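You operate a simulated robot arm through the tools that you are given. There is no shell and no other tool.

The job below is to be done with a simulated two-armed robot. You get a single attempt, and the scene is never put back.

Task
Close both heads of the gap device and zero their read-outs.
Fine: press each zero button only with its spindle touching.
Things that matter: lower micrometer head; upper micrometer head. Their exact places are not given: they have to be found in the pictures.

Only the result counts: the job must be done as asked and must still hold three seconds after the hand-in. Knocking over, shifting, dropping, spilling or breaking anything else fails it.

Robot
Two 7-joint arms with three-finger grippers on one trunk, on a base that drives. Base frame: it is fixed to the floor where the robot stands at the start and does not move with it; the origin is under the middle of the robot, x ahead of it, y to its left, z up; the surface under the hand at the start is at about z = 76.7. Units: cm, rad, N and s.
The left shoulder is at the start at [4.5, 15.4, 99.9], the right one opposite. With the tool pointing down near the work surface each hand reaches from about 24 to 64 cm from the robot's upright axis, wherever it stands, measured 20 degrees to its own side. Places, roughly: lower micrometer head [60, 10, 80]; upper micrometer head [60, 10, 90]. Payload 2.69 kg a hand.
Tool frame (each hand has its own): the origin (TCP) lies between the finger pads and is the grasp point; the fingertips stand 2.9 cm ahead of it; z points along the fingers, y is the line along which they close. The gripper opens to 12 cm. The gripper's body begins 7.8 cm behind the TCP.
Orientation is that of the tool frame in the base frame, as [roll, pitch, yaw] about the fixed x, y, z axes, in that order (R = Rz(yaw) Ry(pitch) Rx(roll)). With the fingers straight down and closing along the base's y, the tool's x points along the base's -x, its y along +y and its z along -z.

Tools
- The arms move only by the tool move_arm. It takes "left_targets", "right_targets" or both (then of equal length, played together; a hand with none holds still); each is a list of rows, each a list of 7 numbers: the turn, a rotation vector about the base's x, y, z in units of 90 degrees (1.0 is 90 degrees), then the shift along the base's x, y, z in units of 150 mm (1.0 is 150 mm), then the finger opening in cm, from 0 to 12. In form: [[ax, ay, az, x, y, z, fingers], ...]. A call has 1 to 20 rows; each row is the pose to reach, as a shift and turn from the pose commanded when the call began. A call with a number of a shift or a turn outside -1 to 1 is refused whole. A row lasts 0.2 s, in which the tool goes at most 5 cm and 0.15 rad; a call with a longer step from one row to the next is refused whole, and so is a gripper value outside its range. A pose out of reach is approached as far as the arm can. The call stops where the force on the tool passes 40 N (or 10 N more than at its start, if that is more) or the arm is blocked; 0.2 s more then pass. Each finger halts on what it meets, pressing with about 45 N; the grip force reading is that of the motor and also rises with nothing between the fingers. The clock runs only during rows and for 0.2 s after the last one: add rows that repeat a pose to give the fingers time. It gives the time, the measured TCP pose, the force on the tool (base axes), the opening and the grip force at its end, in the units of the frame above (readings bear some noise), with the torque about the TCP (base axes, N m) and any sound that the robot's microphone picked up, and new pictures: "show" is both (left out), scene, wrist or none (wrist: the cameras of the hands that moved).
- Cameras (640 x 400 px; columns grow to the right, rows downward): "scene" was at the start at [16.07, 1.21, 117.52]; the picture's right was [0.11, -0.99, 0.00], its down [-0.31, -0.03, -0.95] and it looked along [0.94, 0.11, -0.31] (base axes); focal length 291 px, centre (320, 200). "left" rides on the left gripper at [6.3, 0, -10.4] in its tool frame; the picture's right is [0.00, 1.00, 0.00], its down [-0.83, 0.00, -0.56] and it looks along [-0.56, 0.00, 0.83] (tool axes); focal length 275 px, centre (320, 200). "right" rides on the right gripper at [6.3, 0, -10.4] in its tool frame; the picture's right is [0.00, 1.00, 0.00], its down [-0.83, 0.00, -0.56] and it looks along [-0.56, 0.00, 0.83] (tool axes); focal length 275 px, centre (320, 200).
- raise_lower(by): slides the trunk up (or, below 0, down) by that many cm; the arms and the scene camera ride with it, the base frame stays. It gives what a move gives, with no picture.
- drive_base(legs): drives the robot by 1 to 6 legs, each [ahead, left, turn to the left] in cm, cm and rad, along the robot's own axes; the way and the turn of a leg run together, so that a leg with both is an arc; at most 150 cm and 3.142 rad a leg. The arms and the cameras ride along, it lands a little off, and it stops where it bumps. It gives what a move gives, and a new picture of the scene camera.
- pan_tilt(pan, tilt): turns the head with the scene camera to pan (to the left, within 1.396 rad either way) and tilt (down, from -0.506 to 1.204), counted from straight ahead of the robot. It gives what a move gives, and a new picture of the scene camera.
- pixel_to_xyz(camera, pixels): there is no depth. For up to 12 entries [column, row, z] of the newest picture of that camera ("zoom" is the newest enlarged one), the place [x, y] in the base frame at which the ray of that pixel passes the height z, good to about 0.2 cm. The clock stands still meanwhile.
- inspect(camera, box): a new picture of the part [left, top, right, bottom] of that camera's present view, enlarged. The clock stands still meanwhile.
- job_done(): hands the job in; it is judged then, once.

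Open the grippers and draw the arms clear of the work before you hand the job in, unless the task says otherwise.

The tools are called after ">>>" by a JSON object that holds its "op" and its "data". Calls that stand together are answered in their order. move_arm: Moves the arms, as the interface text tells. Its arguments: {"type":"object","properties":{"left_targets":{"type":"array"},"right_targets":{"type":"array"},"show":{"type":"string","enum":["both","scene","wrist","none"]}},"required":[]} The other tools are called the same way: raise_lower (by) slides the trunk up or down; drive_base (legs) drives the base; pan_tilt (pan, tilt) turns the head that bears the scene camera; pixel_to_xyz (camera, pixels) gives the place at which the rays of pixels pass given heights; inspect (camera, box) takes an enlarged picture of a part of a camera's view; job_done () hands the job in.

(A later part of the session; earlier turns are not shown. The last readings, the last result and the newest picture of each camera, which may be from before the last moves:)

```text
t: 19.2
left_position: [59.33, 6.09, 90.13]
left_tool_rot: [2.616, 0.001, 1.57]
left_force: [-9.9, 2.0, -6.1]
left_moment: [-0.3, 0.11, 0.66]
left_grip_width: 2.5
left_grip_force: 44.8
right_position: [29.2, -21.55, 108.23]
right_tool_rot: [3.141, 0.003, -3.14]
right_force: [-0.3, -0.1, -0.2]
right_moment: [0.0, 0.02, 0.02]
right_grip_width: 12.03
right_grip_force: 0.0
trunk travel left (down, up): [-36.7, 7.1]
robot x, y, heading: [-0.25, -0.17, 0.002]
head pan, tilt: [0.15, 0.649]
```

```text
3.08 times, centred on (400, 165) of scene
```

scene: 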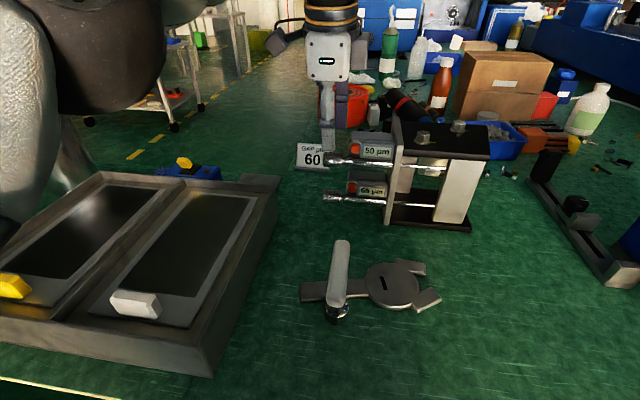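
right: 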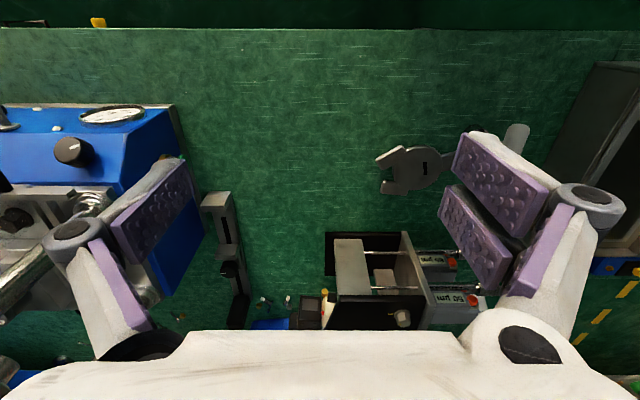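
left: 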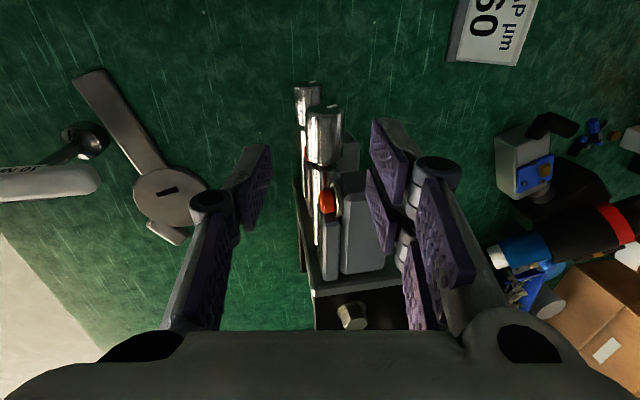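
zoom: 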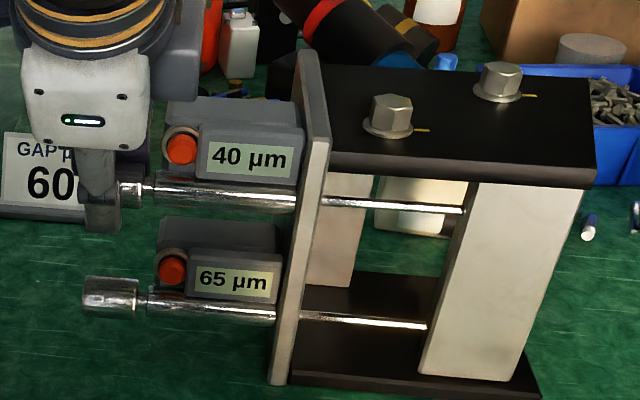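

Display now 40 µm at 20° total, forces modest. I continue another 13° with a small side correction.

>>> {"op": "move_arm", "data": {"left_targets": [[0, -0.036, 0, -0.008, 0, -0.005, 1.5], [0, -0.072, 0, -0.0115, 0, -0.008, 1.5], [0, -0.108, 0, -0.015, 0, -0.0105, 1.5], [0, -0.1444, 0, -0.0187, 0, -0.0135, 1.5], [0, -0.1444, 0, -0.0187, 0, -0.0135, 1.5]], "show": "none"}}

>>> {"op": "inspect", "data": {"camera": "scene", "box": [310, 100, 490, 230]}}

>>> {"op": "inspect", "data": {"camera": "left", "box": [200, 80, 440, 230]}}

```text
t: 20.4
left_position: [59.04, 6.29, 90.12]
left_tool_rot: [2.391, 0.011, 1.574]
left_force: [-5.7, -9.7, 8.5]
left_moment: [-0.39, -0.01, -1.36]
left_grip_width: 2.52
left_grip_force: 45.0
right_position: [29.14, -21.73, 108.24]
right_tool_rot: [3.14, 0.001, -3.141]
right_force: [0.0, 0.4, 0.4]
right_moment: [-0.01, 0.0, -0.02]
right_grip_width: 11.99
right_grip_force: 0.0
trunk travel left (down, up): [-36.7, 7.1]
robot x, y, heading: [-0.26, -0.13, -0.003]
head pan, tilt: [0.15, 0.649]
```

```text
3.08 times, centred on (400, 165) of scene
```

zoom: 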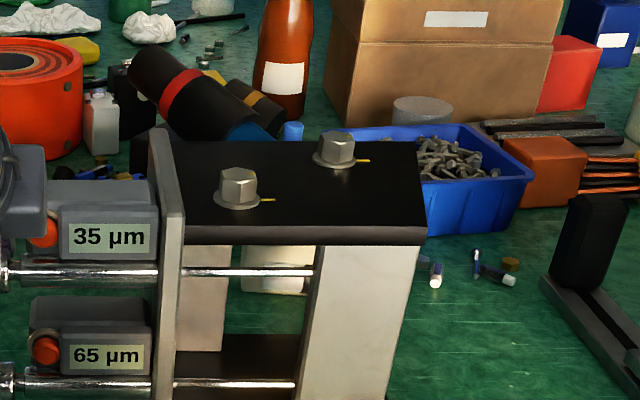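

```text
2.67 times, centred on (320, 155) of left
```

zoom: 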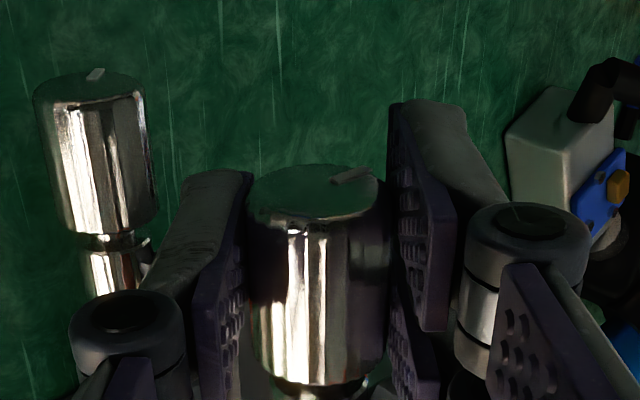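

Display 35 µm after 33°. The arm gets into a bad posture below ~50°, so I relieve the side forces and open the fingers gently in small steps, then check whether the reading holds.

>>> {"op": "move_arm", "data": {"left_targets": [[0, 0, 0, -0.0036, -0.006, 0.0039, 1.5], [0, 0, 0, -0.0036, -0.006, 0.0039, 2.3], [0, 0, 0, -0.0036, -0.006, 0.0039, 2.6], [0, 0, 0, -0.0036, -0.006, 0.0039, 3.0], [0, 0, 0, -0.0036, -0.006, 0.0039, 4.5], [0, 0, 0, -0.0036, -0.006, 0.0039, 4.5]], "show": "none"}}

>>> {"op": "inspect", "data": {"camera": "scene", "box": [290, 100, 470, 230]}}

>>> {"op": "inspect", "data": {"camera": "left", "box": [200, 80, 440, 230]}}

```text
t: 21.8
left_position: [59.16, 6.11, 90.14]
left_tool_rot: [2.394, 0.008, 1.575]
left_force: [0.1, 1.5, 1.2]
left_moment: [0.0, -0.01, 0.0]
left_grip_width: 4.52
left_grip_force: 0.2
right_position: [29.15, -21.49, 108.29]
right_tool_rot: [-3.141, 0.002, -3.14]
right_force: [0.1, -0.2, -0.2]
right_moment: [0.01, -0.02, 0.0]
right_grip_width: 11.97
right_grip_force: 0.1
trunk travel left (down, up): [-36.7, 7.1]
robot x, y, heading: [-0.29, 0.1, 0.004]
head pan, tilt: [0.15, 0.649]
```

```text
3.08 times, centred on (380, 165) of scene
```

zoom: 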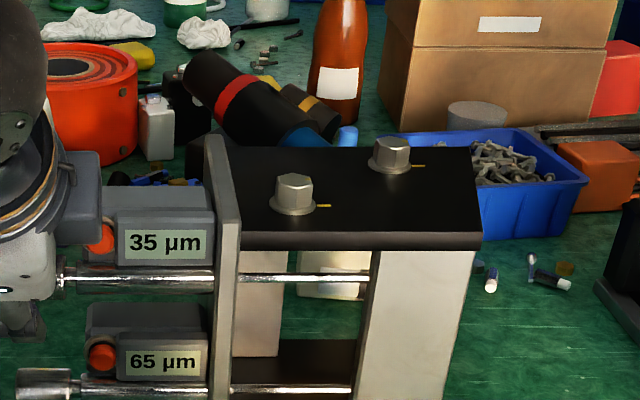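

```text
2.67 times, centred on (320, 155) of left
```

zoom: 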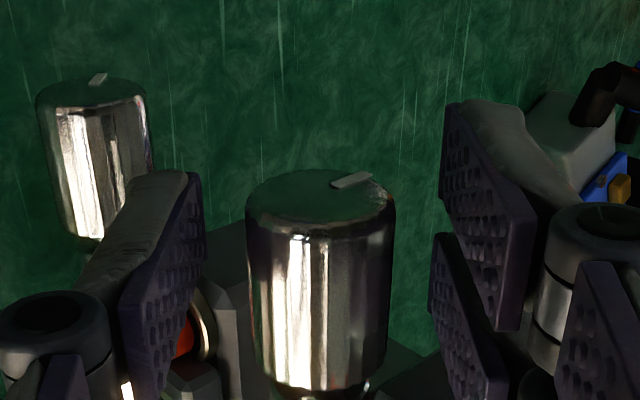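

The reading holds at 35 µm after a gentle release, so regripping works. With the fingers open around the knob I swing the hand back to vertical (90°) about the axis (59.85, 89.41).

>>> {"op": "move_arm", "data": {"left_targets": [[0, 0.0796, 0, 0.007, 0, 0.0054, 4.5], [0, 0.159, 0, 0.014, 0, 0.0098, 4.5], [0, 0.239, 0, 0.0213, 0, 0.0133, 4.5], [0, 0.3185, 0, 0.0293, 0, 0.016, 4.5], [0, 0.398, 0, 0.0373, 0, 0.0173, 4.5], [0, 0.4778, 0, 0.046, 0, 0.018, 4.5], [0, 0.4778, 0, 0.046, 0, 0.018, 4.5]], "show": "none"}}

>>> {"op": "inspect", "data": {"camera": "scene", "box": [290, 100, 470, 230]}}

>>> {"op": "inspect", "data": {"camera": "left", "box": [200, 80, 440, 230]}}

```text
t: 23.3
left_position: [57.79, 6.37, 90.3]
left_tool_rot: [3.119, 0.008, 1.569]
left_force: [33.9, -5.8, -3.5]
left_moment: [-0.42, -0.33, -0.04]
left_grip_width: 6.63
left_grip_force: 16.4
left hand out of reach, approached as far as the arm can: row 6, 7
right_position: [29.67, -21.76, 108.12]
right_tool_rot: [3.141, -0.002, 3.141]
right_force: [-0.4, 0.9, 0.5]
right_moment: [0.01, 0.0, 0.03]
right_grip_width: 12.03
right_grip_force: 0.0
trunk travel left (down, up): [-36.7, 7.1]
robot x, y, heading: [-0.24, 0.09, -0.003]
head pan, tilt: [0.15, 0.649]
stopped in row 7 (left hand): the force on the tool passed its limit at 42 N (the readings are from after the stop); the commanded pose is now the measured one
```

```text
3.08 times, centred on (380, 165) of scene
```

zoom: 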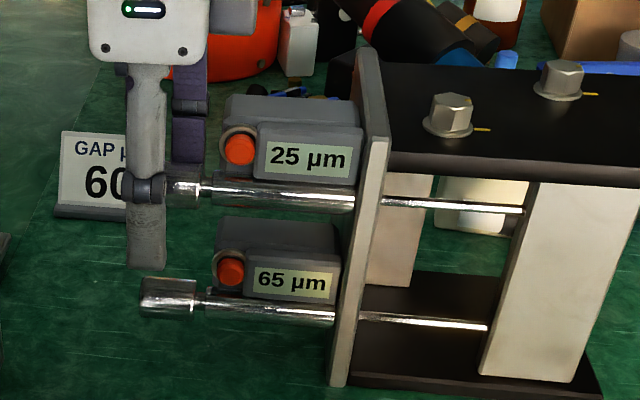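

```text
2.67 times, centred on (320, 155) of left
```

zoom: 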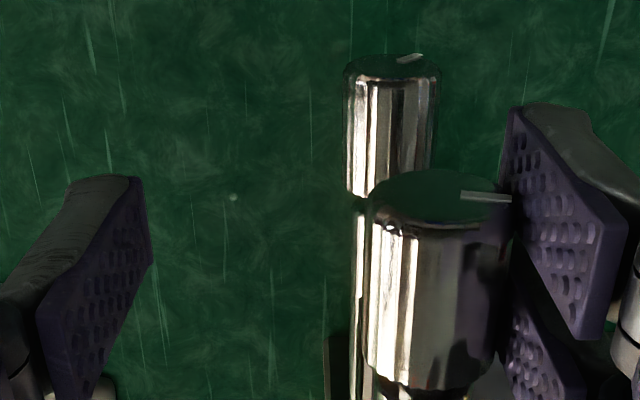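

The arm could not reach the vertical pose and pushed the far finger against the knob (42 N); the display went to 25 µm. I check the device has not shifted and relieve by moving the hand +x.

>>> {"op": "pixel_to_xyz", "data": {"camera": "scene", "pixels": [[330.6, 196.8, 81.4], [355, 188, 84.05]]}}

>>> {"op": "move_arm", "data": {"left_targets": [[0, -0.05, 0, 0.05, 0, 0, 6.6], [0, -0.1, 0, 0.1, 0, 0, 6], [0, -0.15, 0, 0.11, 0, 0, 5], [0, -0.15, 0, 0.11, 0, 0, 5]], "show": "scene"}}

>>> {"op": "inspect", "data": {"camera": "scene", "box": [290, 100, 470, 230]}}

>>> {"op": "inspect", "data": {"camera": "left", "box": [200, 80, 440, 230]}}

```text
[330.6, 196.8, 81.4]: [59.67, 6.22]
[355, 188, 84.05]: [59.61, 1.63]
```

```text
t: 24.3
left_position: [58.89, 6.37, 90.51]
left_tool_rot: [2.89, 0.005, 1.567]
left_force: [-0.2, 0.7, 0.4]
left_moment: [-0.01, 0.01, 0.03]
left_grip_width: 5.02
left_grip_force: 0.0
right_position: [29.31, -21.56, 108.21]
right_tool_rot: [3.141, 0.001, 3.14]
right_force: [0.3, 0.0, 0.1]
right_moment: [0.01, -0.01, 0.03]
right_grip_width: 12.0
right_grip_force: 0.0
trunk travel left (down, up): [-36.7, 7.1]
robot x, y, heading: [0.14, 0.18, 0.001]
head pan, tilt: [0.15, 0.649]
```

scene: 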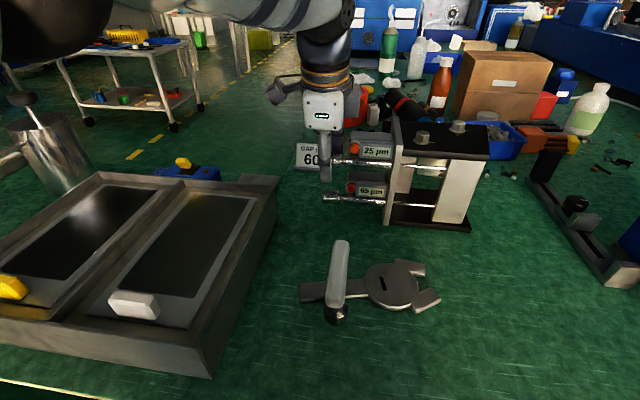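

```text
3.08 times, centred on (380, 165) of scene
```

zoom: 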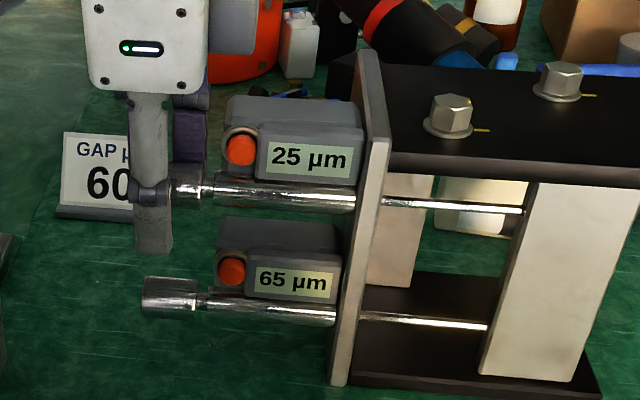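

```text
2.67 times, centred on (320, 155) of left
```

zoom: 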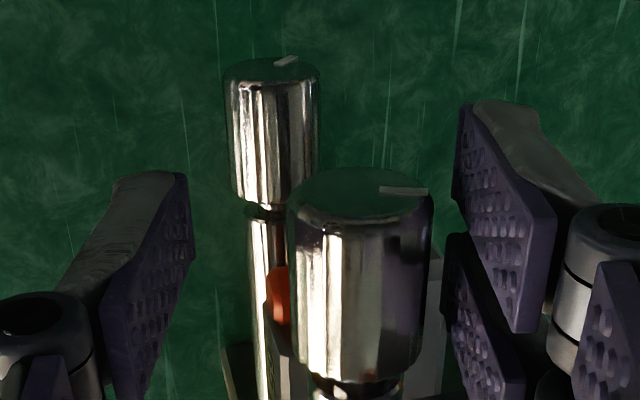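

The device has not visibly moved and reads 25 µm. I centre the hand on the knob (zoom col 360, ≈0.7 cm off) and grip again.

>>> {"op": "move_arm", "data": {"left_targets": [[0, 0, 0, 0.047, -0.015, -0.0073, 5], [0, 0, 0, 0.047, -0.015, -0.0073, 5]], "show": "none"}}

>>> {"op": "inspect", "data": {"camera": "left", "box": [200, 80, 440, 230]}}

```text
t: 24.9
left_position: [59.62, 6.22, 90.4]
left_tool_rot: [2.89, 0.004, 1.567]
left_force: [0.4, 1.0, -0.5]
left_moment: [-0.02, 0.02, 0.0]
left_grip_width: 4.98
left_grip_force: 0.0
right_position: [29.34, -21.62, 108.19]
right_tool_rot: [3.141, 0.003, 3.139]
right_force: [0.2, -0.8, 0.4]
right_moment: [0.0, -0.01, 0.01]
right_grip_width: 11.98
right_grip_force: 0.0
trunk travel left (down, up): [-36.7, 7.1]
robot x, y, heading: [-0.05, -0.11, -0.006]
head pan, tilt: [0.15, 0.649]
```

```text
2.67 times, centred on (320, 155) of left
```

zoom: 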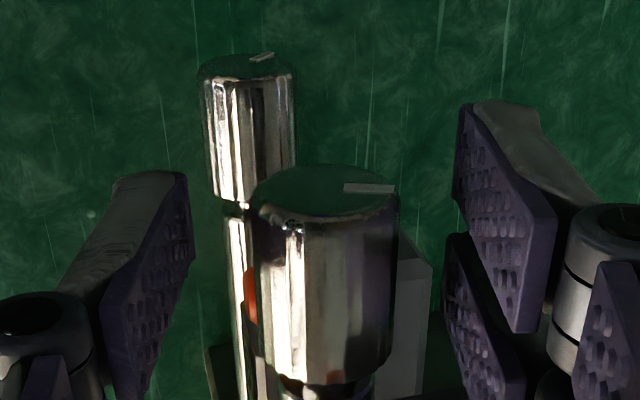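

Centred. I close and turn about 21° clockwise in gentle steps.

>>> {"op": "move_arm", "data": {"left_targets": [[0, 0, 0, 0, 0, 0, 3.5], [0, 0, 0, 0, 0, 0, 2.2], [0, 0, 0, 0, 0, 0, 1.5], [0, 0, 0, 0, 0, 0, 1.5], [0, -0.04, 0, -0.0038, 0, -0.0013, 1.5], [0, -0.08, 0, -0.0078, 0, -0.003, 1.5], [0, -0.12, 0, -0.012, 0, -0.005, 1.5], [0, -0.16, 0, -0.0163, 0, -0.007, 1.5], [0, -0.2, 0, -0.0206, 0, -0.0093, 1.5], [0, -0.24, 0, -0.0249, 0, -0.0117, 1.5], [0, -0.24, 0, -0.0249, 0, -0.0117, 1.5]], "show": "none"}}

>>> {"op": "inspect", "data": {"camera": "scene", "box": [290, 100, 470, 230]}}

>>> {"op": "inspect", "data": {"camera": "left", "box": [200, 80, 440, 230]}}

```text
t: 27.3
left_position: [59.23, 6.18, 90.02]
left_tool_rot: [2.515, 0.005, 1.566]
left_force: [11.7, 0.2, -0.3]
left_moment: [-0.01, 0.26, 1.05]
left_grip_width: 2.46
left_grip_force: 44.5
right_position: [29.45, -21.52, 108.12]
right_tool_rot: [3.142, 0.001, 3.14]
right_force: [-0.8, -0.2, 0.3]
right_moment: [0.04, -0.02, 0.0]
right_grip_width: 12.0
right_grip_force: 0.1
trunk travel left (down, up): [-36.7, 7.1]
robot x, y, heading: [0.36, 0.11, -0.005]
head pan, tilt: [0.15, 0.649]
```

```text
3.08 times, centred on (380, 165) of scene
```

zoom: 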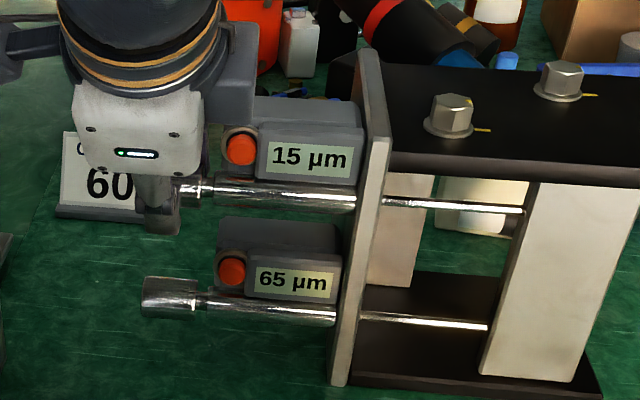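

```text
2.67 times, centred on (320, 155) of left
```

zoom: 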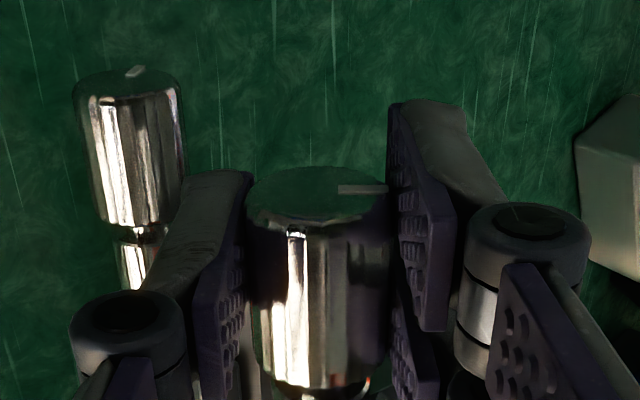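

Display 15 µm, no slip, torque about the axis now ≈0.35 N·m. I relieve the x force, release gently, and swing back about the axis to 76° to regrip.

>>> {"op": "move_arm", "data": {"left_targets": [[0, 0, 0, 0.005, 0, 0, 1.5], [0, 0, 0, 0.005, 0, 0, 2.3], [0, 0, 0, 0.005, 0, 0, 2.6], [0, 0, 0, 0.005, 0, 0, 3.0], [0, 0, 0, 0.005, 0, 0, 4.8], [0, 0, 0, 0.005, 0, 0, 4.8]], "show": "none"}}

>>> {"op": "inspect", "data": {"camera": "scene", "box": [290, 100, 470, 230]}}

>>> {"op": "inspect", "data": {"camera": "left", "box": [200, 80, 440, 230]}}

```text
t: 28.7
left_position: [59.35, 6.17, 90.17]
left_tool_rot: [2.517, 0.004, 1.563]
left_force: [0.0, -0.3, 0.6]
left_moment: [0.01, 0.03, 0.01]
left_grip_width: 4.82
left_grip_force: 0.1
right_position: [29.32, -21.71, 108.14]
right_tool_rot: [-3.141, 0.003, 3.139]
right_force: [-0.7, -0.1, -0.8]
right_moment: [-0.03, 0.04, -0.01]
right_grip_width: 12.0
right_grip_force: 0.2
trunk travel left (down, up): [-36.7, 7.1]
robot x, y, heading: [-0.1, -0.2, -0.006]
head pan, tilt: [0.15, 0.649]
```

```text
3.08 times, centred on (380, 165) of scene
```

zoom: 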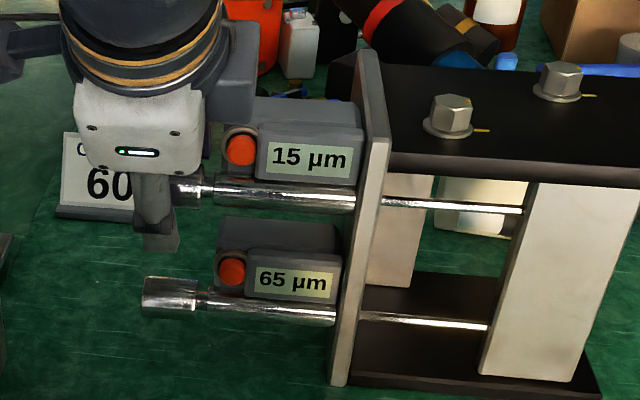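

```text
2.67 times, centred on (320, 155) of left
```

zoom: 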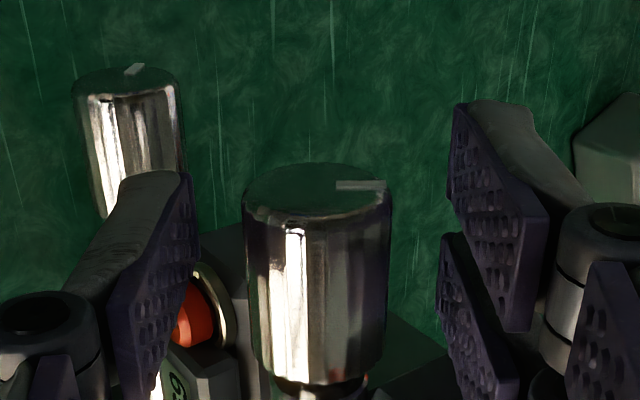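

It holds at 15 µm. I swing the open hand back up to 80° about the knob axis.

>>> {"op": "move_arm", "data": {"left_targets": [[0, 0.0717, 0, 0.0045, 0, 0.006, 5], [0, 0.1433, 0, 0.01, 0, 0.0105, 5], [0, 0.215, 0, 0.016, 0, 0.0135, 5], [0, 0.2867, 0, 0.022, 0, 0.0153, 5], [0, 0.2867, 0, 0.022, 0, 0.0153, 5]], "show": "none"}}

>>> {"op": "inspect", "data": {"camera": "left", "box": [200, 80, 440, 230]}}

```text
t: 29.9
left_position: [59.67, 6.2, 90.33]
left_tool_rot: [2.965, 0.007, 1.564]
left_force: [-0.6, -0.2, -0.5]
left_moment: [0.05, 0.02, 0.0]
left_grip_width: 5.02
left_grip_force: 0.1
right_position: [29.3, -21.57, 108.32]
right_tool_rot: [3.141, 0.002, 3.139]
right_force: [0.8, 0.5, -1.1]
right_moment: [-0.01, 0.01, 0.03]
right_grip_width: 12.0
right_grip_force: 0.0
trunk travel left (down, up): [-36.7, 7.1]
robot x, y, heading: [0.26, 0.38, -0.0]
head pan, tilt: [0.15, 0.649]
```

```text
2.67 times, centred on (320, 155) of left
```

zoom: 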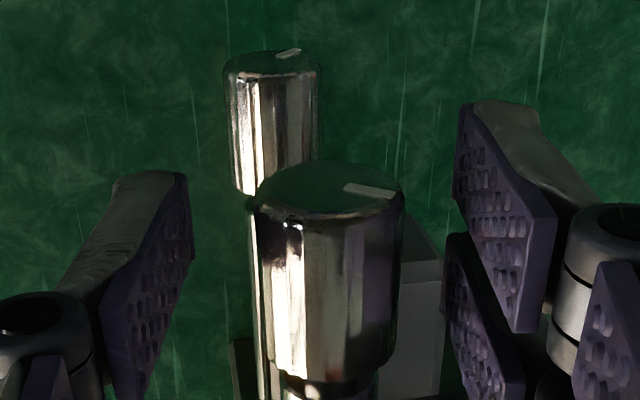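

Slightly off-centre (+0.12 cm); I correct, close, and turn 10°.

>>> {"op": "move_arm", "data": {"left_targets": [[0, 0, 0, 0.008, 0, 0, 4], [0, 0, 0, 0.008, 0, 0, 2.2], [0, 0, 0, 0.008, 0, 0, 1.5], [0, 0, 0, 0.008, 0, 0, 1.5], [0, -0.037, 0, 0.0045, 0, -0.0008, 1.5], [0, -0.074, 0, 0.0007, 0, -0.0018, 1.5], [0, -0.1111, 0, -0.0032, 0, -0.003, 1.5], [0, -0.1111, 0, -0.0032, 0, -0.003, 1.5]], "show": "none"}}

>>> {"op": "inspect", "data": {"camera": "scene", "box": [290, 100, 470, 230]}}

```text
t: 31.7
left_position: [59.68, 6.16, 90.19]
left_tool_rot: [2.791, 0.006, 1.566]
left_force: [-2.4, -0.8, -6.4]
left_moment: [0.04, 0.22, 0.33]
left_grip_width: 2.46
left_grip_force: 45.1
right_position: [29.46, -21.59, 108.21]
right_tool_rot: [3.142, 0.0, 3.14]
right_force: [-0.3, 0.7, 0.3]
right_moment: [0.0, 0.0, 0.03]
right_grip_width: 12.01
right_grip_force: 0.0
trunk travel left (down, up): [-36.7, 7.1]
robot x, y, heading: [-0.04, -0.28, -0.003]
head pan, tilt: [0.15, 0.649]
```

```text
3.08 times, centred on (380, 165) of scene
```

zoom: 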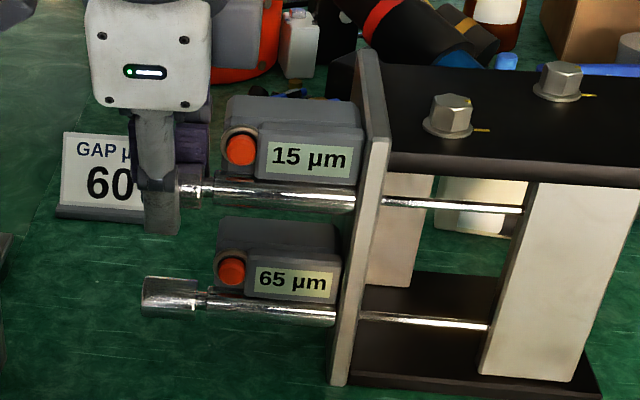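

Still 15 µm after 10°, torque ≈0.2 N·m. I turn 8° more to see whether it has stopped.

>>> {"op": "move_arm", "data": {"left_targets": [[0, -0.03, 0, -0.0035, 0, -0.001, 1.5], [0, -0.06, 0, -0.007, 0, -0.0025, 1.5], [0, -0.0889, 0, -0.0103, 0, -0.004, 1.5], [0, -0.0889, 0, -0.0103, 0, -0.004, 1.5]], "show": "none"}}

>>> {"op": "inspect", "data": {"camera": "scene", "box": [290, 100, 470, 230]}}

>>> {"op": "inspect", "data": {"camera": "left", "box": [200, 80, 440, 230]}}

```text
t: 32.7
left_position: [59.4, 6.2, 90.17]
left_tool_rot: [2.648, 0.004, 1.565]
left_force: [-8.3, -0.6, -3.5]
left_moment: [-0.27, 0.57, 0.4]
left_grip_width: 2.46
left_grip_force: 44.7
right_position: [29.21, -21.6, 108.24]
right_tool_rot: [3.14, 0.002, 3.139]
right_force: [-1.1, 0.7, -1.0]
right_moment: [0.02, 0.02, 0.01]
right_grip_width: 12.0
right_grip_force: 0.0
trunk travel left (down, up): [-36.7, 7.1]
robot x, y, heading: [0.14, -0.02, -0.001]
head pan, tilt: [0.15, 0.649]
```

```text
3.08 times, centred on (380, 165) of scene
```

zoom: 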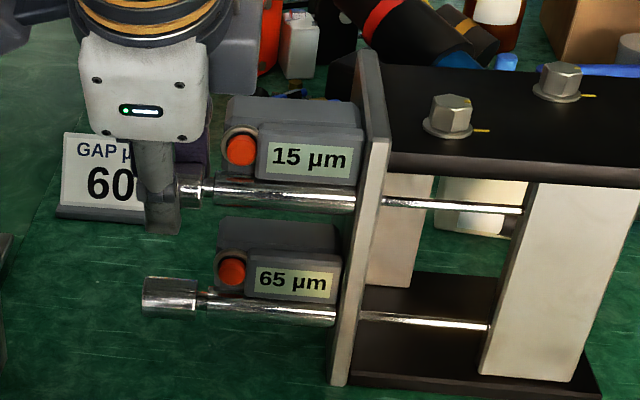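

```text
2.67 times, centred on (320, 155) of left
```

zoom: 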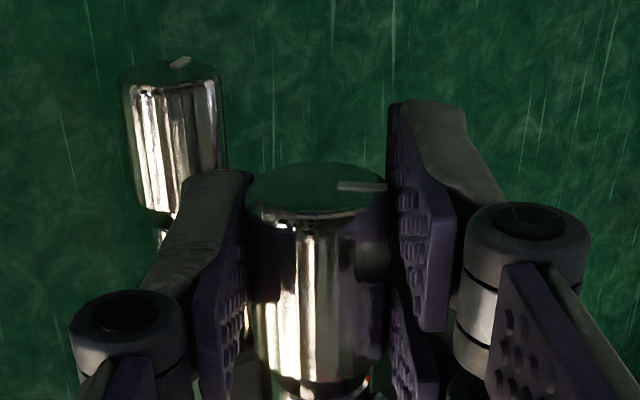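

Torque about the axis has climbed to ≈0.5 N·m with the display steady at 15 µm, and the mark begins to slip in the grip: it looks like contact. I turn 6° more to confirm.

>>> {"op": "move_arm", "data": {"left_targets": [[0, -0.033, 0, -0.008, 0, -0.004, 1.5], [0, -0.0667, 0, -0.012, 0, -0.006, 1.5], [0, -0.0667, 0, -0.012, 0, -0.006, 1.5]], "show": "none"}}

>>> {"op": "inspect", "data": {"camera": "scene", "box": [290, 100, 470, 230]}}

>>> {"op": "inspect", "data": {"camera": "left", "box": [200, 80, 440, 230]}}

```text
t: 33.5
left_position: [59.27, 6.15, 90.16]
left_tool_rot: [2.544, 0.006, 1.564]
left_force: [-1.4, -1.5, -1.4]
left_moment: [-0.4, 0.47, 0.76]
left_grip_width: 2.48
left_grip_force: 44.6
right_position: [29.3, -21.63, 108.26]
right_tool_rot: [-3.141, 0.002, 3.14]
right_force: [0.0, -0.6, 0.1]
right_moment: [0.02, 0.0, 0.02]
right_grip_width: 12.02
right_grip_force: 0.0
trunk travel left (down, up): [-36.7, 7.1]
robot x, y, heading: [0.08, -0.11, 0.004]
head pan, tilt: [0.15, 0.649]
```

```text
3.08 times, centred on (380, 165) of scene
```

zoom: 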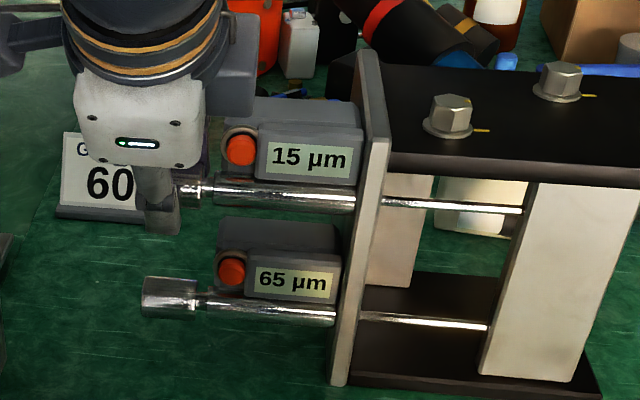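

```text
2.67 times, centred on (320, 155) of left
```

zoom: 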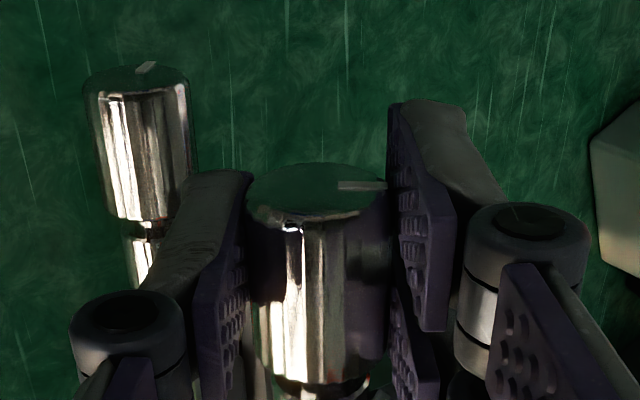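

The knob now slips in the grip with 15 µm steady and torque constant ≈0.47 N·m: the upper spindle is touching. I release gently and verify.

>>> {"op": "move_arm", "data": {"left_targets": [[0, 0, 0, 0, 0, 0, 2.3], [0, 0, 0, 0, 0, 0, 2.6], [0, 0, 0, 0, 0, 0, 3.0], [0, 0, 0, 0, 0, 0, 5], [0, 0, 0, 0, 0, 0, 5]], "show": "none"}}

>>> {"op": "inspect", "data": {"camera": "scene", "box": [290, 100, 470, 230]}}

>>> {"op": "inspect", "data": {"camera": "left", "box": [200, 80, 440, 230]}}

```text
t: 34.7
left_position: [59.37, 6.22, 90.32]
left_tool_rot: [2.547, 0.005, 1.567]
left_force: [0.3, 0.5, 0.2]
left_moment: [0.02, -0.01, 0.0]
left_grip_width: 5.0
left_grip_force: 0.0
right_position: [29.23, -21.59, 108.28]
right_tool_rot: [3.141, 0.001, 3.14]
right_force: [-0.4, 0.4, 0.2]
right_moment: [0.01, -0.03, 0.04]
right_grip_width: 12.0
right_grip_force: 0.0
trunk travel left (down, up): [-36.7, 7.1]
robot x, y, heading: [-0.22, 0.07, -0.003]
head pan, tilt: [0.15, 0.649]
```

```text
3.08 times, centred on (380, 165) of scene
```

zoom: 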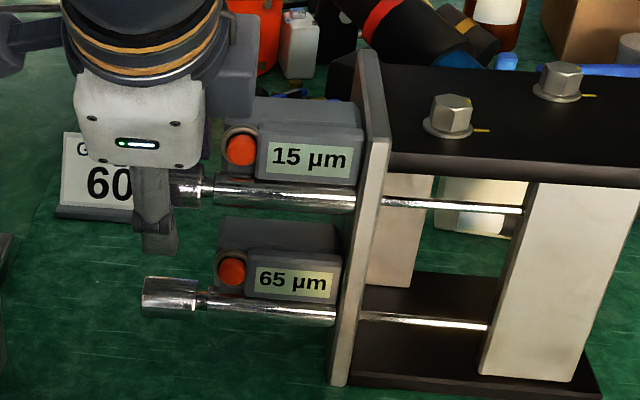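

```text
2.67 times, centred on (320, 155) of left
```

zoom: 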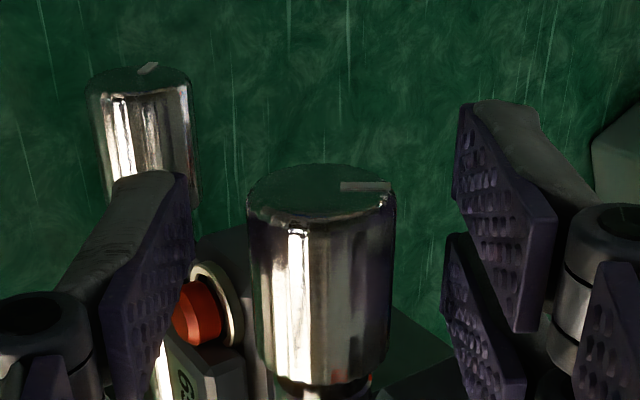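

The upper display holds 15 µm with the spindle closed. I retreat from the knob, close the fingers and move to just in front of the upper button (≈(58.4, 2.4, 92.2), facing -x), to press it with the fingertips.

>>> {"op": "move_arm", "data": {"left_targets": [[0, 0, 0, -0.07, 0, 0.1, 5], [0, 0, 0, -0.14, 0, 0.2, 5], [0, 0, 0, -0.25, 0, 0.33, 5], [0, 0, 0, -0.4, 0, 0.38, 3], [0, 0, 0, -0.4, -0.12, 0.35, 1], [0, 0, 0, -0.4, -0.24, 0.3, 0], [0, 0, 0, -0.4, -0.24, 0.27, 0], [0, 0, 0, -0.4, -0.24, 0.27, 0]]}}

>>> {"op": "inspect", "data": {"camera": "left", "box": [200, 80, 440, 230]}}

>>> {"op": "inspect", "data": {"camera": "scene", "box": [290, 100, 470, 230]}}

```text
t: 36.5
left_position: [53.18, 2.58, 94.25]
left_tool_rot: [2.544, 0.005, 1.566]
left_force: [-1.0, 0.3, -0.8]
left_moment: [-0.01, 0.05, 0.03]
left_grip_width: 0.02
left_grip_force: 28.4
right_position: [29.35, -21.58, 108.28]
right_tool_rot: [-3.141, 0.001, 3.14]
right_force: [0.7, -0.3, 0.4]
right_moment: [-0.01, 0.03, -0.04]
right_grip_width: 12.0
right_grip_force: 0.1
trunk travel left (down, up): [-36.7, 7.1]
robot x, y, heading: [-0.47, -0.22, 0.002]
head pan, tilt: [0.15, 0.649]
```

scene: 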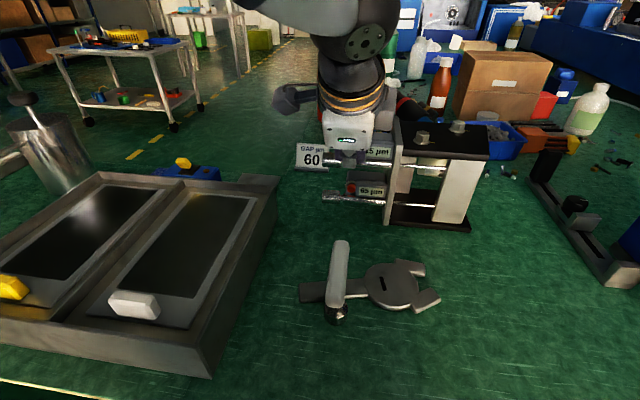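
left: 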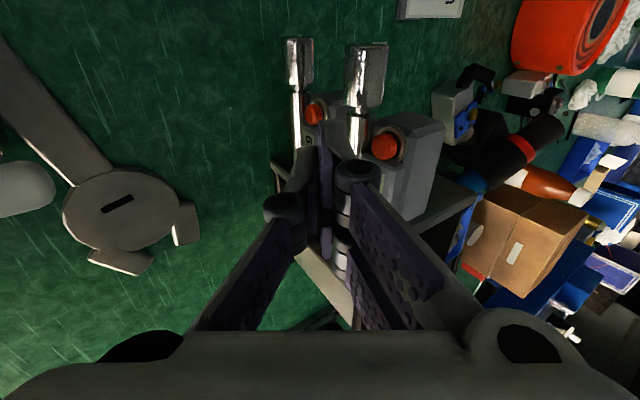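

```text
2.67 times, centred on (320, 155) of left
```

zoom: 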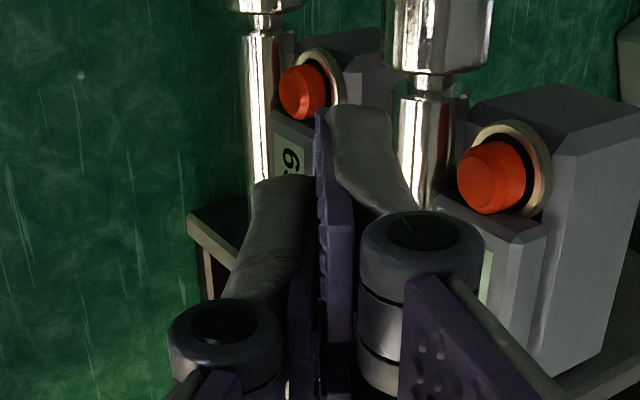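

```text
3.08 times, centred on (380, 165) of scene
```

zoom: 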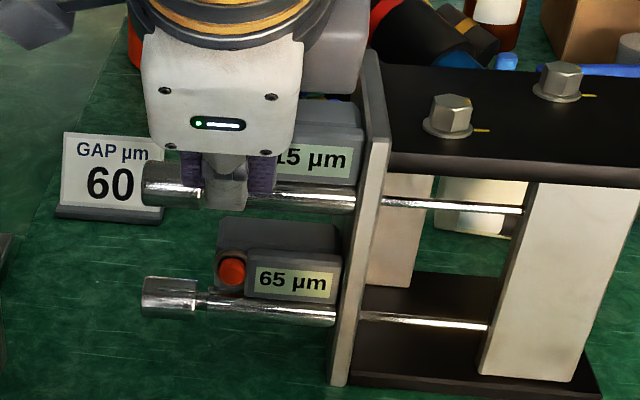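

The left camera now shows the upper button at (384,146) right of the closed tips. I verify its place.

>>> {"op": "pixel_to_xyz", "data": {"camera": "left", "pixels": [[381, 147, 92.2], [381, 147, 91.8], [381, 147, 92.6], [312, 114, 84.05], [392, 141, 92.2]]}}

```text
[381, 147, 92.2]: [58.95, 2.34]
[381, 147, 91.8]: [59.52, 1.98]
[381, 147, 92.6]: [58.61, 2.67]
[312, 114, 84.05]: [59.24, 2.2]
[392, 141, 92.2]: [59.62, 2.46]
```

Button face ≈ (58.9, 2.3, 92.2); my leading fingertip edge is at ≈ (55.6, 92.4). I approach 2.7 cm along +x and check before pressing.

>>> {"op": "move_arm", "data": {"left_targets": [[0, 0, 0, 0.06, -0.006, -0.007, 0], [0, 0, 0, 0.12, -0.013, -0.013, 0], [0, 0, 0, 0.16, -0.013, -0.013, 0], [0, 0, 0, 0.18, -0.013, -0.013, 0], [0, 0, 0, 0.18, -0.013, -0.013, 0]]}}

>>> {"op": "inspect", "data": {"camera": "left", "box": [240, 80, 440, 205]}}

>>> {"op": "inspect", "data": {"camera": "scene", "box": [290, 100, 470, 230]}}

```text
t: 37.7
left_position: [55.91, 2.42, 94.02]
left_tool_rot: [2.546, 0.004, 1.567]
left_force: [0.8, 0.0, 0.2]
left_moment: [0.01, 0.03, 0.03]
left_grip_width: 0.0
left_grip_force: 28.7
right_position: [29.34, -21.72, 108.25]
right_tool_rot: [-3.142, 0.001, 3.139]
right_force: [0.8, -0.2, 0.9]
right_moment: [-0.01, -0.03, 0.0]
right_grip_width: 12.01
right_grip_force: 0.0
trunk travel left (down, up): [-36.7, 7.1]
robot x, y, heading: [-0.04, -0.06, -0.004]
head pan, tilt: [0.15, 0.649]
```

scene: 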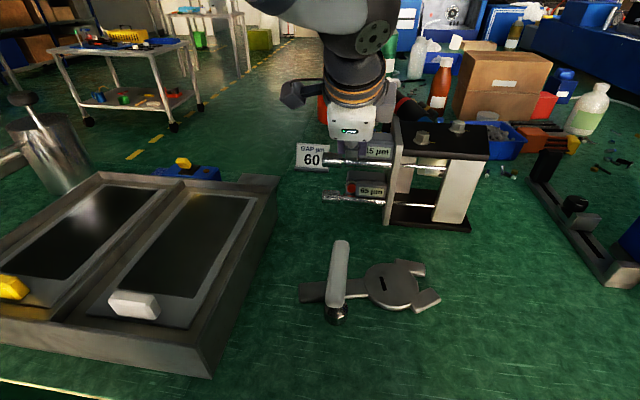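
left: 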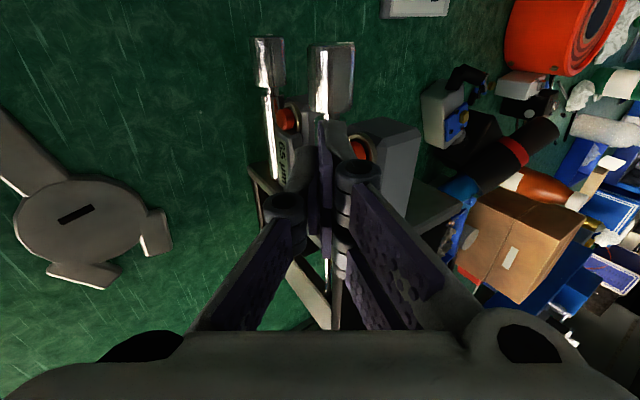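

```text
3.20 times, centred on (340, 142) of left
```

zoom: 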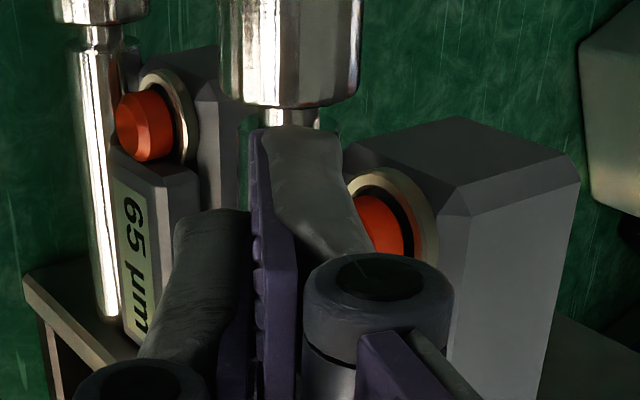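

```text
3.08 times, centred on (380, 165) of scene
```

zoom: 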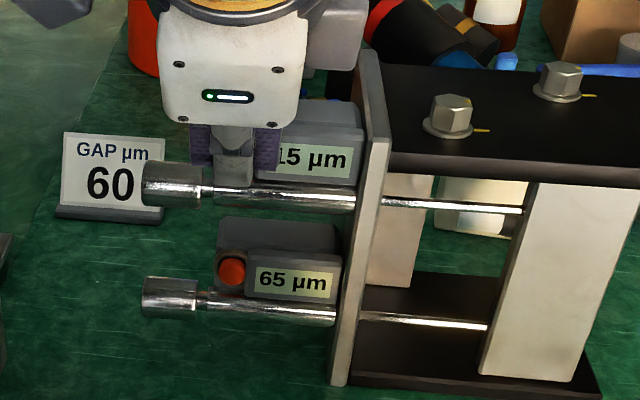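

The fingertip is nearly at the button. I press along +x in 1 mm steps and watch force and display.

>>> {"op": "move_arm", "data": {"left_targets": [[0, 0, 0, 0.007, 0, 0, 0], [0, 0, 0, 0.014, 0, 0, 0], [0, 0, 0, 0.021, 0, 0, 0], [0, 0, 0, 0.028, 0, 0, 0], [0, 0, 0, 0.035, 0, 0, 0]], "show": "none"}}

>>> {"op": "inspect", "data": {"camera": "scene", "box": [290, 100, 470, 230]}}

>>> {"op": "inspect", "data": {"camera": "left", "box": [240, 80, 440, 205]}}

```text
t: 38.9
left_position: [56.51, 2.38, 94.14]
left_tool_rot: [2.543, 0.003, 1.566]
left_force: [0.4, -0.3, 0.0]
left_moment: [0.03, 0.01, 0.0]
left_grip_width: 0.02
left_grip_force: 28.6
right_position: [29.31, -21.65, 108.27]
right_tool_rot: [-3.141, 0.003, 3.139]
right_force: [0.0, -0.7, -0.1]
right_moment: [-0.01, -0.01, -0.01]
right_grip_width: 11.99
right_grip_force: 0.1
trunk travel left (down, up): [-36.7, 7.1]
robot x, y, heading: [0.27, -0.12, 0.0]
head pan, tilt: [0.15, 0.649]
```

```text
3.08 times, centred on (380, 165) of scene
```

zoom: 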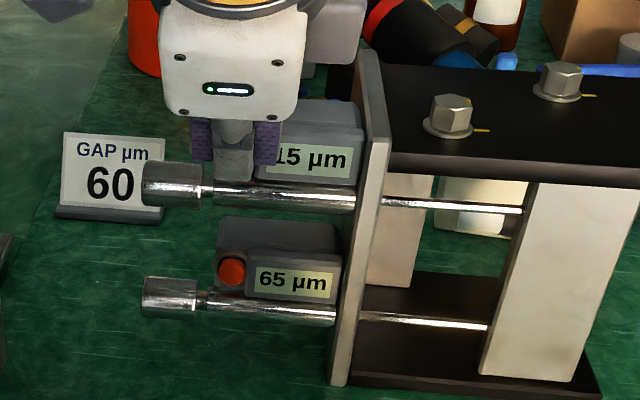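

```text
3.20 times, centred on (340, 142) of left
```

zoom: 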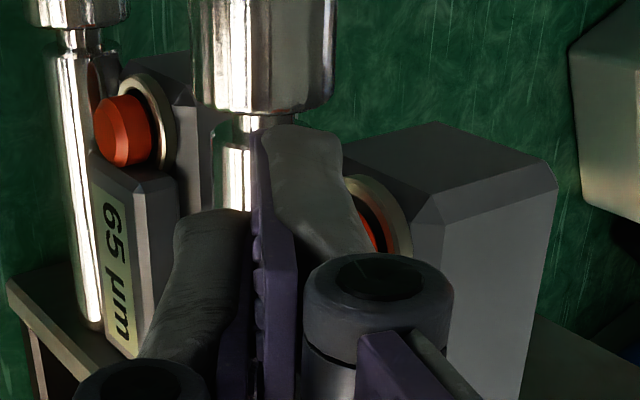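

No contact yet (force ≈0). I continue in 1 mm steps.

>>> {"op": "move_arm", "data": {"left_targets": [[0, 0, 0, 0.007, 0, 0, 0], [0, 0, 0, 0.014, 0, 0, 0], [0, 0, 0, 0.021, 0, 0, 0], [0, 0, 0, 0.021, 0, 0, 0]], "show": "none"}}

>>> {"op": "inspect", "data": {"camera": "scene", "box": [290, 100, 470, 230]}}

>>> {"op": "inspect", "data": {"camera": "left", "box": [240, 80, 440, 205]}}

```text
t: 39.9
left_position: [56.83, 2.33, 94.12]
left_tool_rot: [2.544, 0.002, 1.566]
left_force: [0.8, 0.2, -0.1]
left_moment: [-0.02, 0.0, -0.02]
left_grip_width: 0.01
left_grip_force: 28.6
right_position: [29.38, -21.64, 108.15]
right_tool_rot: [-3.14, 0.002, 3.14]
right_force: [0.5, 0.8, 0.1]
right_moment: [0.01, 0.0, 0.0]
right_grip_width: 12.01
right_grip_force: 0.1
trunk travel left (down, up): [-36.7, 7.1]
robot x, y, heading: [0.23, -0.03, -0.002]
head pan, tilt: [0.15, 0.649]
```

```text
3.08 times, centred on (380, 165) of scene
```

zoom: 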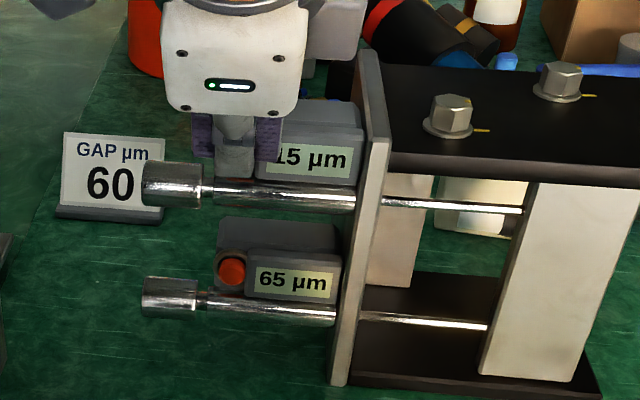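

```text
3.20 times, centred on (340, 142) of left
```

zoom: 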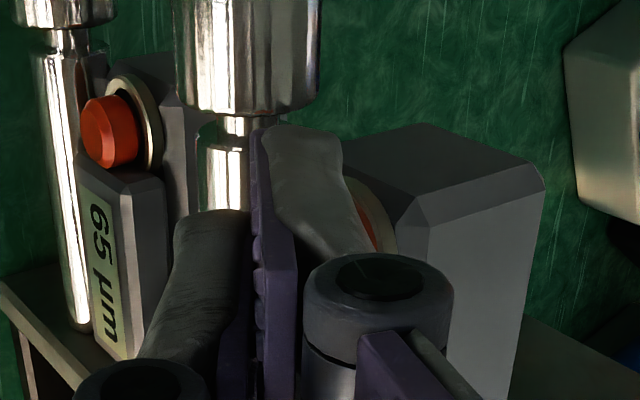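

Still free. I go on in 1 mm steps.

>>> {"op": "move_arm", "data": {"left_targets": [[0, 0, 0, 0.007, 0, 0, 0], [0, 0, 0, 0.014, 0, 0, 0], [0, 0, 0, 0.021, 0, 0, 0], [0, 0, 0, 0.021, 0, 0, 0]], "show": "none"}}

>>> {"op": "inspect", "data": {"camera": "scene", "box": [290, 100, 470, 230]}}

>>> {"op": "inspect", "data": {"camera": "left", "box": [240, 80, 440, 205]}}

```text
t: 40.9
left_position: [56.94, 2.43, 94.02]
left_tool_rot: [2.546, 0.004, 1.563]
left_force: [-15.5, -1.0, -1.0]
left_moment: [-0.01, 0.25, -0.26]
left_grip_width: 0.0
left_grip_force: 28.4
right_position: [29.2, -21.63, 108.22]
right_tool_rot: [-3.14, 0.001, 3.139]
right_force: [-0.5, -1.0, -0.3]
right_moment: [0.02, -0.01, -0.02]
right_grip_width: 12.01
right_grip_force: 0.1
trunk travel left (down, up): [-36.7, 7.1]
robot x, y, heading: [0.01, -0.35, -0.0]
head pan, tilt: [0.15, 0.649]
```

```text
3.08 times, centred on (380, 165) of scene
```

zoom: 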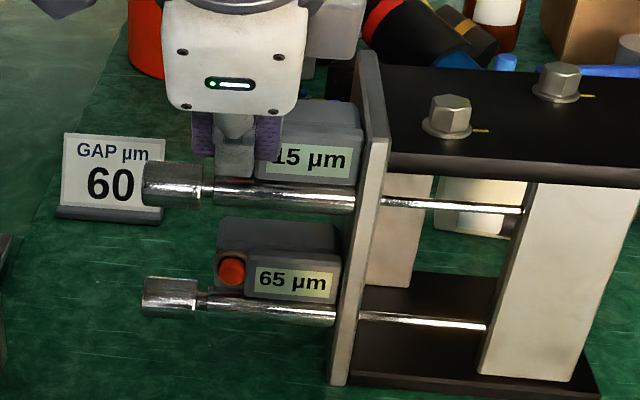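

```text
3.20 times, centred on (340, 142) of left
```

zoom: 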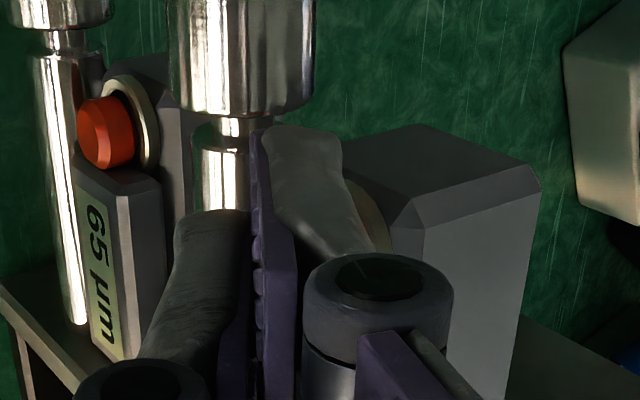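

Contact at -15.5 N, but the moment (Mz≈-0.26) says it is at the -y edge of the finger: the display housing, not the button. I back off, shift 0.65 cm to +y and press again.

>>> {"op": "move_arm", "data": {"left_targets": [[0, 0, 0, -0.035, 0, 0, 0], [0, 0, 0, -0.035, 0.022, 0, 0], [0, 0, 0, -0.035, 0.043, 0, 0], [0, 0, 0, -0.02, 0.043, 0, 0], [0, 0, 0, -0.007, 0.043, 0, 0], [0, 0, 0, 0.0, 0.043, 0, 0], [0, 0, 0, 0.0, 0.043, 0, 0]], "show": "none"}}

>>> {"op": "inspect", "data": {"camera": "scene", "box": [290, 100, 470, 230]}}

>>> {"op": "inspect", "data": {"camera": "left", "box": [240, 80, 440, 205]}}

```text
t: 42.5
left_position: [56.95, 3.04, 94.06]
left_tool_rot: [2.547, 0.004, 1.564]
left_force: [-16.3, 1.7, -0.9]
left_moment: [0.04, 0.22, -0.28]
left_grip_width: 0.0
left_grip_force: 28.0
right_position: [29.18, -21.62, 108.16]
right_tool_rot: [-3.141, 0.001, 3.139]
right_force: [0.8, 0.8, 0.0]
right_moment: [-0.01, 0.01, 0.03]
right_grip_width: 12.0
right_grip_force: 0.0
trunk travel left (down, up): [-36.7, 7.1]
robot x, y, heading: [0.02, -0.05, -0.003]
head pan, tilt: [0.15, 0.649]
```

```text
3.08 times, centred on (380, 165) of scene
```

zoom: 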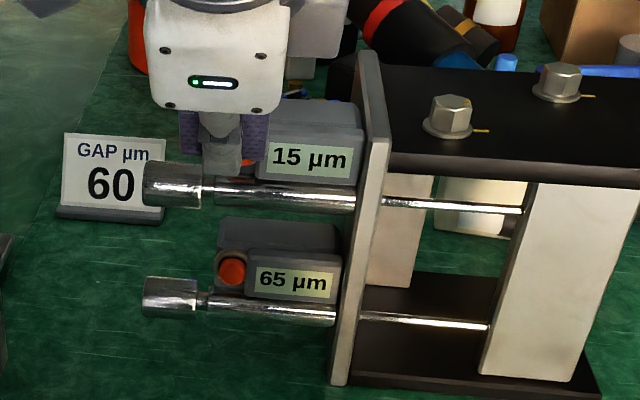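

```text
3.20 times, centred on (340, 142) of left
```

zoom: 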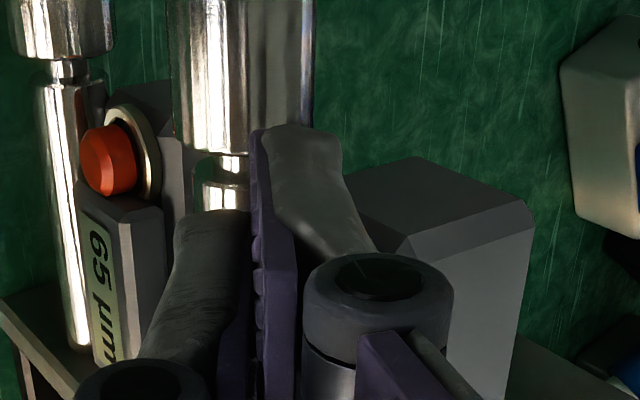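

At 16 N the display is still 15 µm, and the scene shows the red button peeking out on the -y side of the finger, so its centre is near y≈2.05. An earlier 42 N side push did not move the device, so I re-centre on y≈2.1 and press a little harder.

>>> {"op": "move_arm", "data": {"left_targets": [[0, 0, 0, -0.035, 0, 0, 0], [0, 0, 0, -0.035, -0.03, 0, 0], [0, 0, 0, -0.035, -0.061, 0, 0], [0, 0, 0, -0.015, -0.061, 0, 0], [0, 0, 0, 0.0, -0.061, 0, 0], [0, 0, 0, 0.007, -0.061, 0, 0], [0, 0, 0, 0.013, -0.061, 0, 0], [0, 0, 0, 0.013, -0.061, 0, 0]], "show": "none"}}

>>> {"op": "inspect", "data": {"camera": "scene", "box": [290, 100, 470, 230]}}

>>> {"op": "inspect", "data": {"camera": "left", "box": [240, 80, 440, 205]}}

```text
t: 44.3
left_position: [56.94, 2.11, 94.03]
left_tool_rot: [2.547, 0.003, 1.562]
left_force: [-30.6, 0.9, -0.9]
left_moment: [0.02, 0.45, -0.35]
left_grip_width: 0.0
left_grip_force: 28.3
right_position: [29.05, -21.6, 108.33]
right_tool_rot: [-3.14, 0.005, 3.14]
right_force: [0.1, -1.0, 0.4]
right_moment: [0.02, -0.01, 0.03]
right_grip_width: 11.97
right_grip_force: 0.1
trunk travel left (down, up): [-36.7, 7.1]
robot x, y, heading: [0.24, 0.26, -0.003]
head pan, tilt: [0.15, 0.649]
```

```text
3.08 times, centred on (380, 165) of scene
```

zoom: 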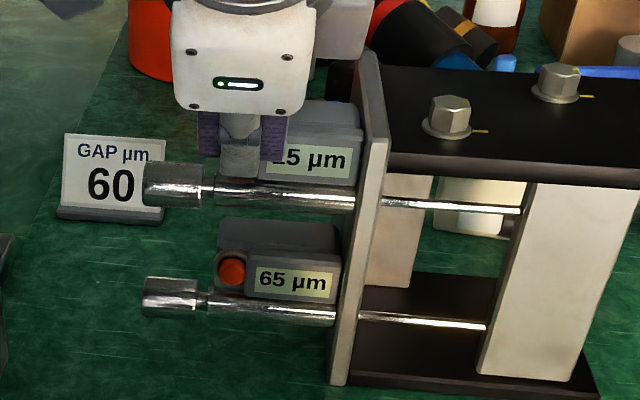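

```text
3.20 times, centred on (340, 142) of left
```

zoom: 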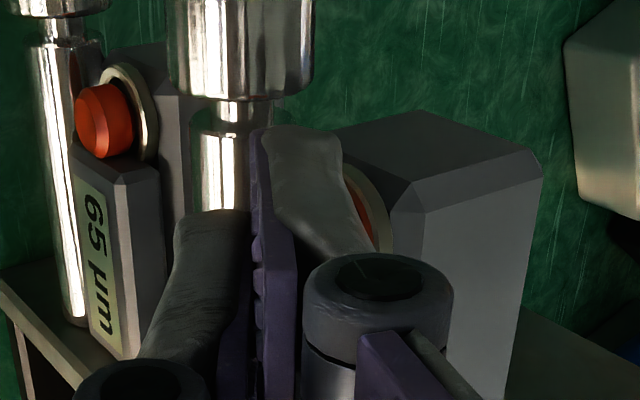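

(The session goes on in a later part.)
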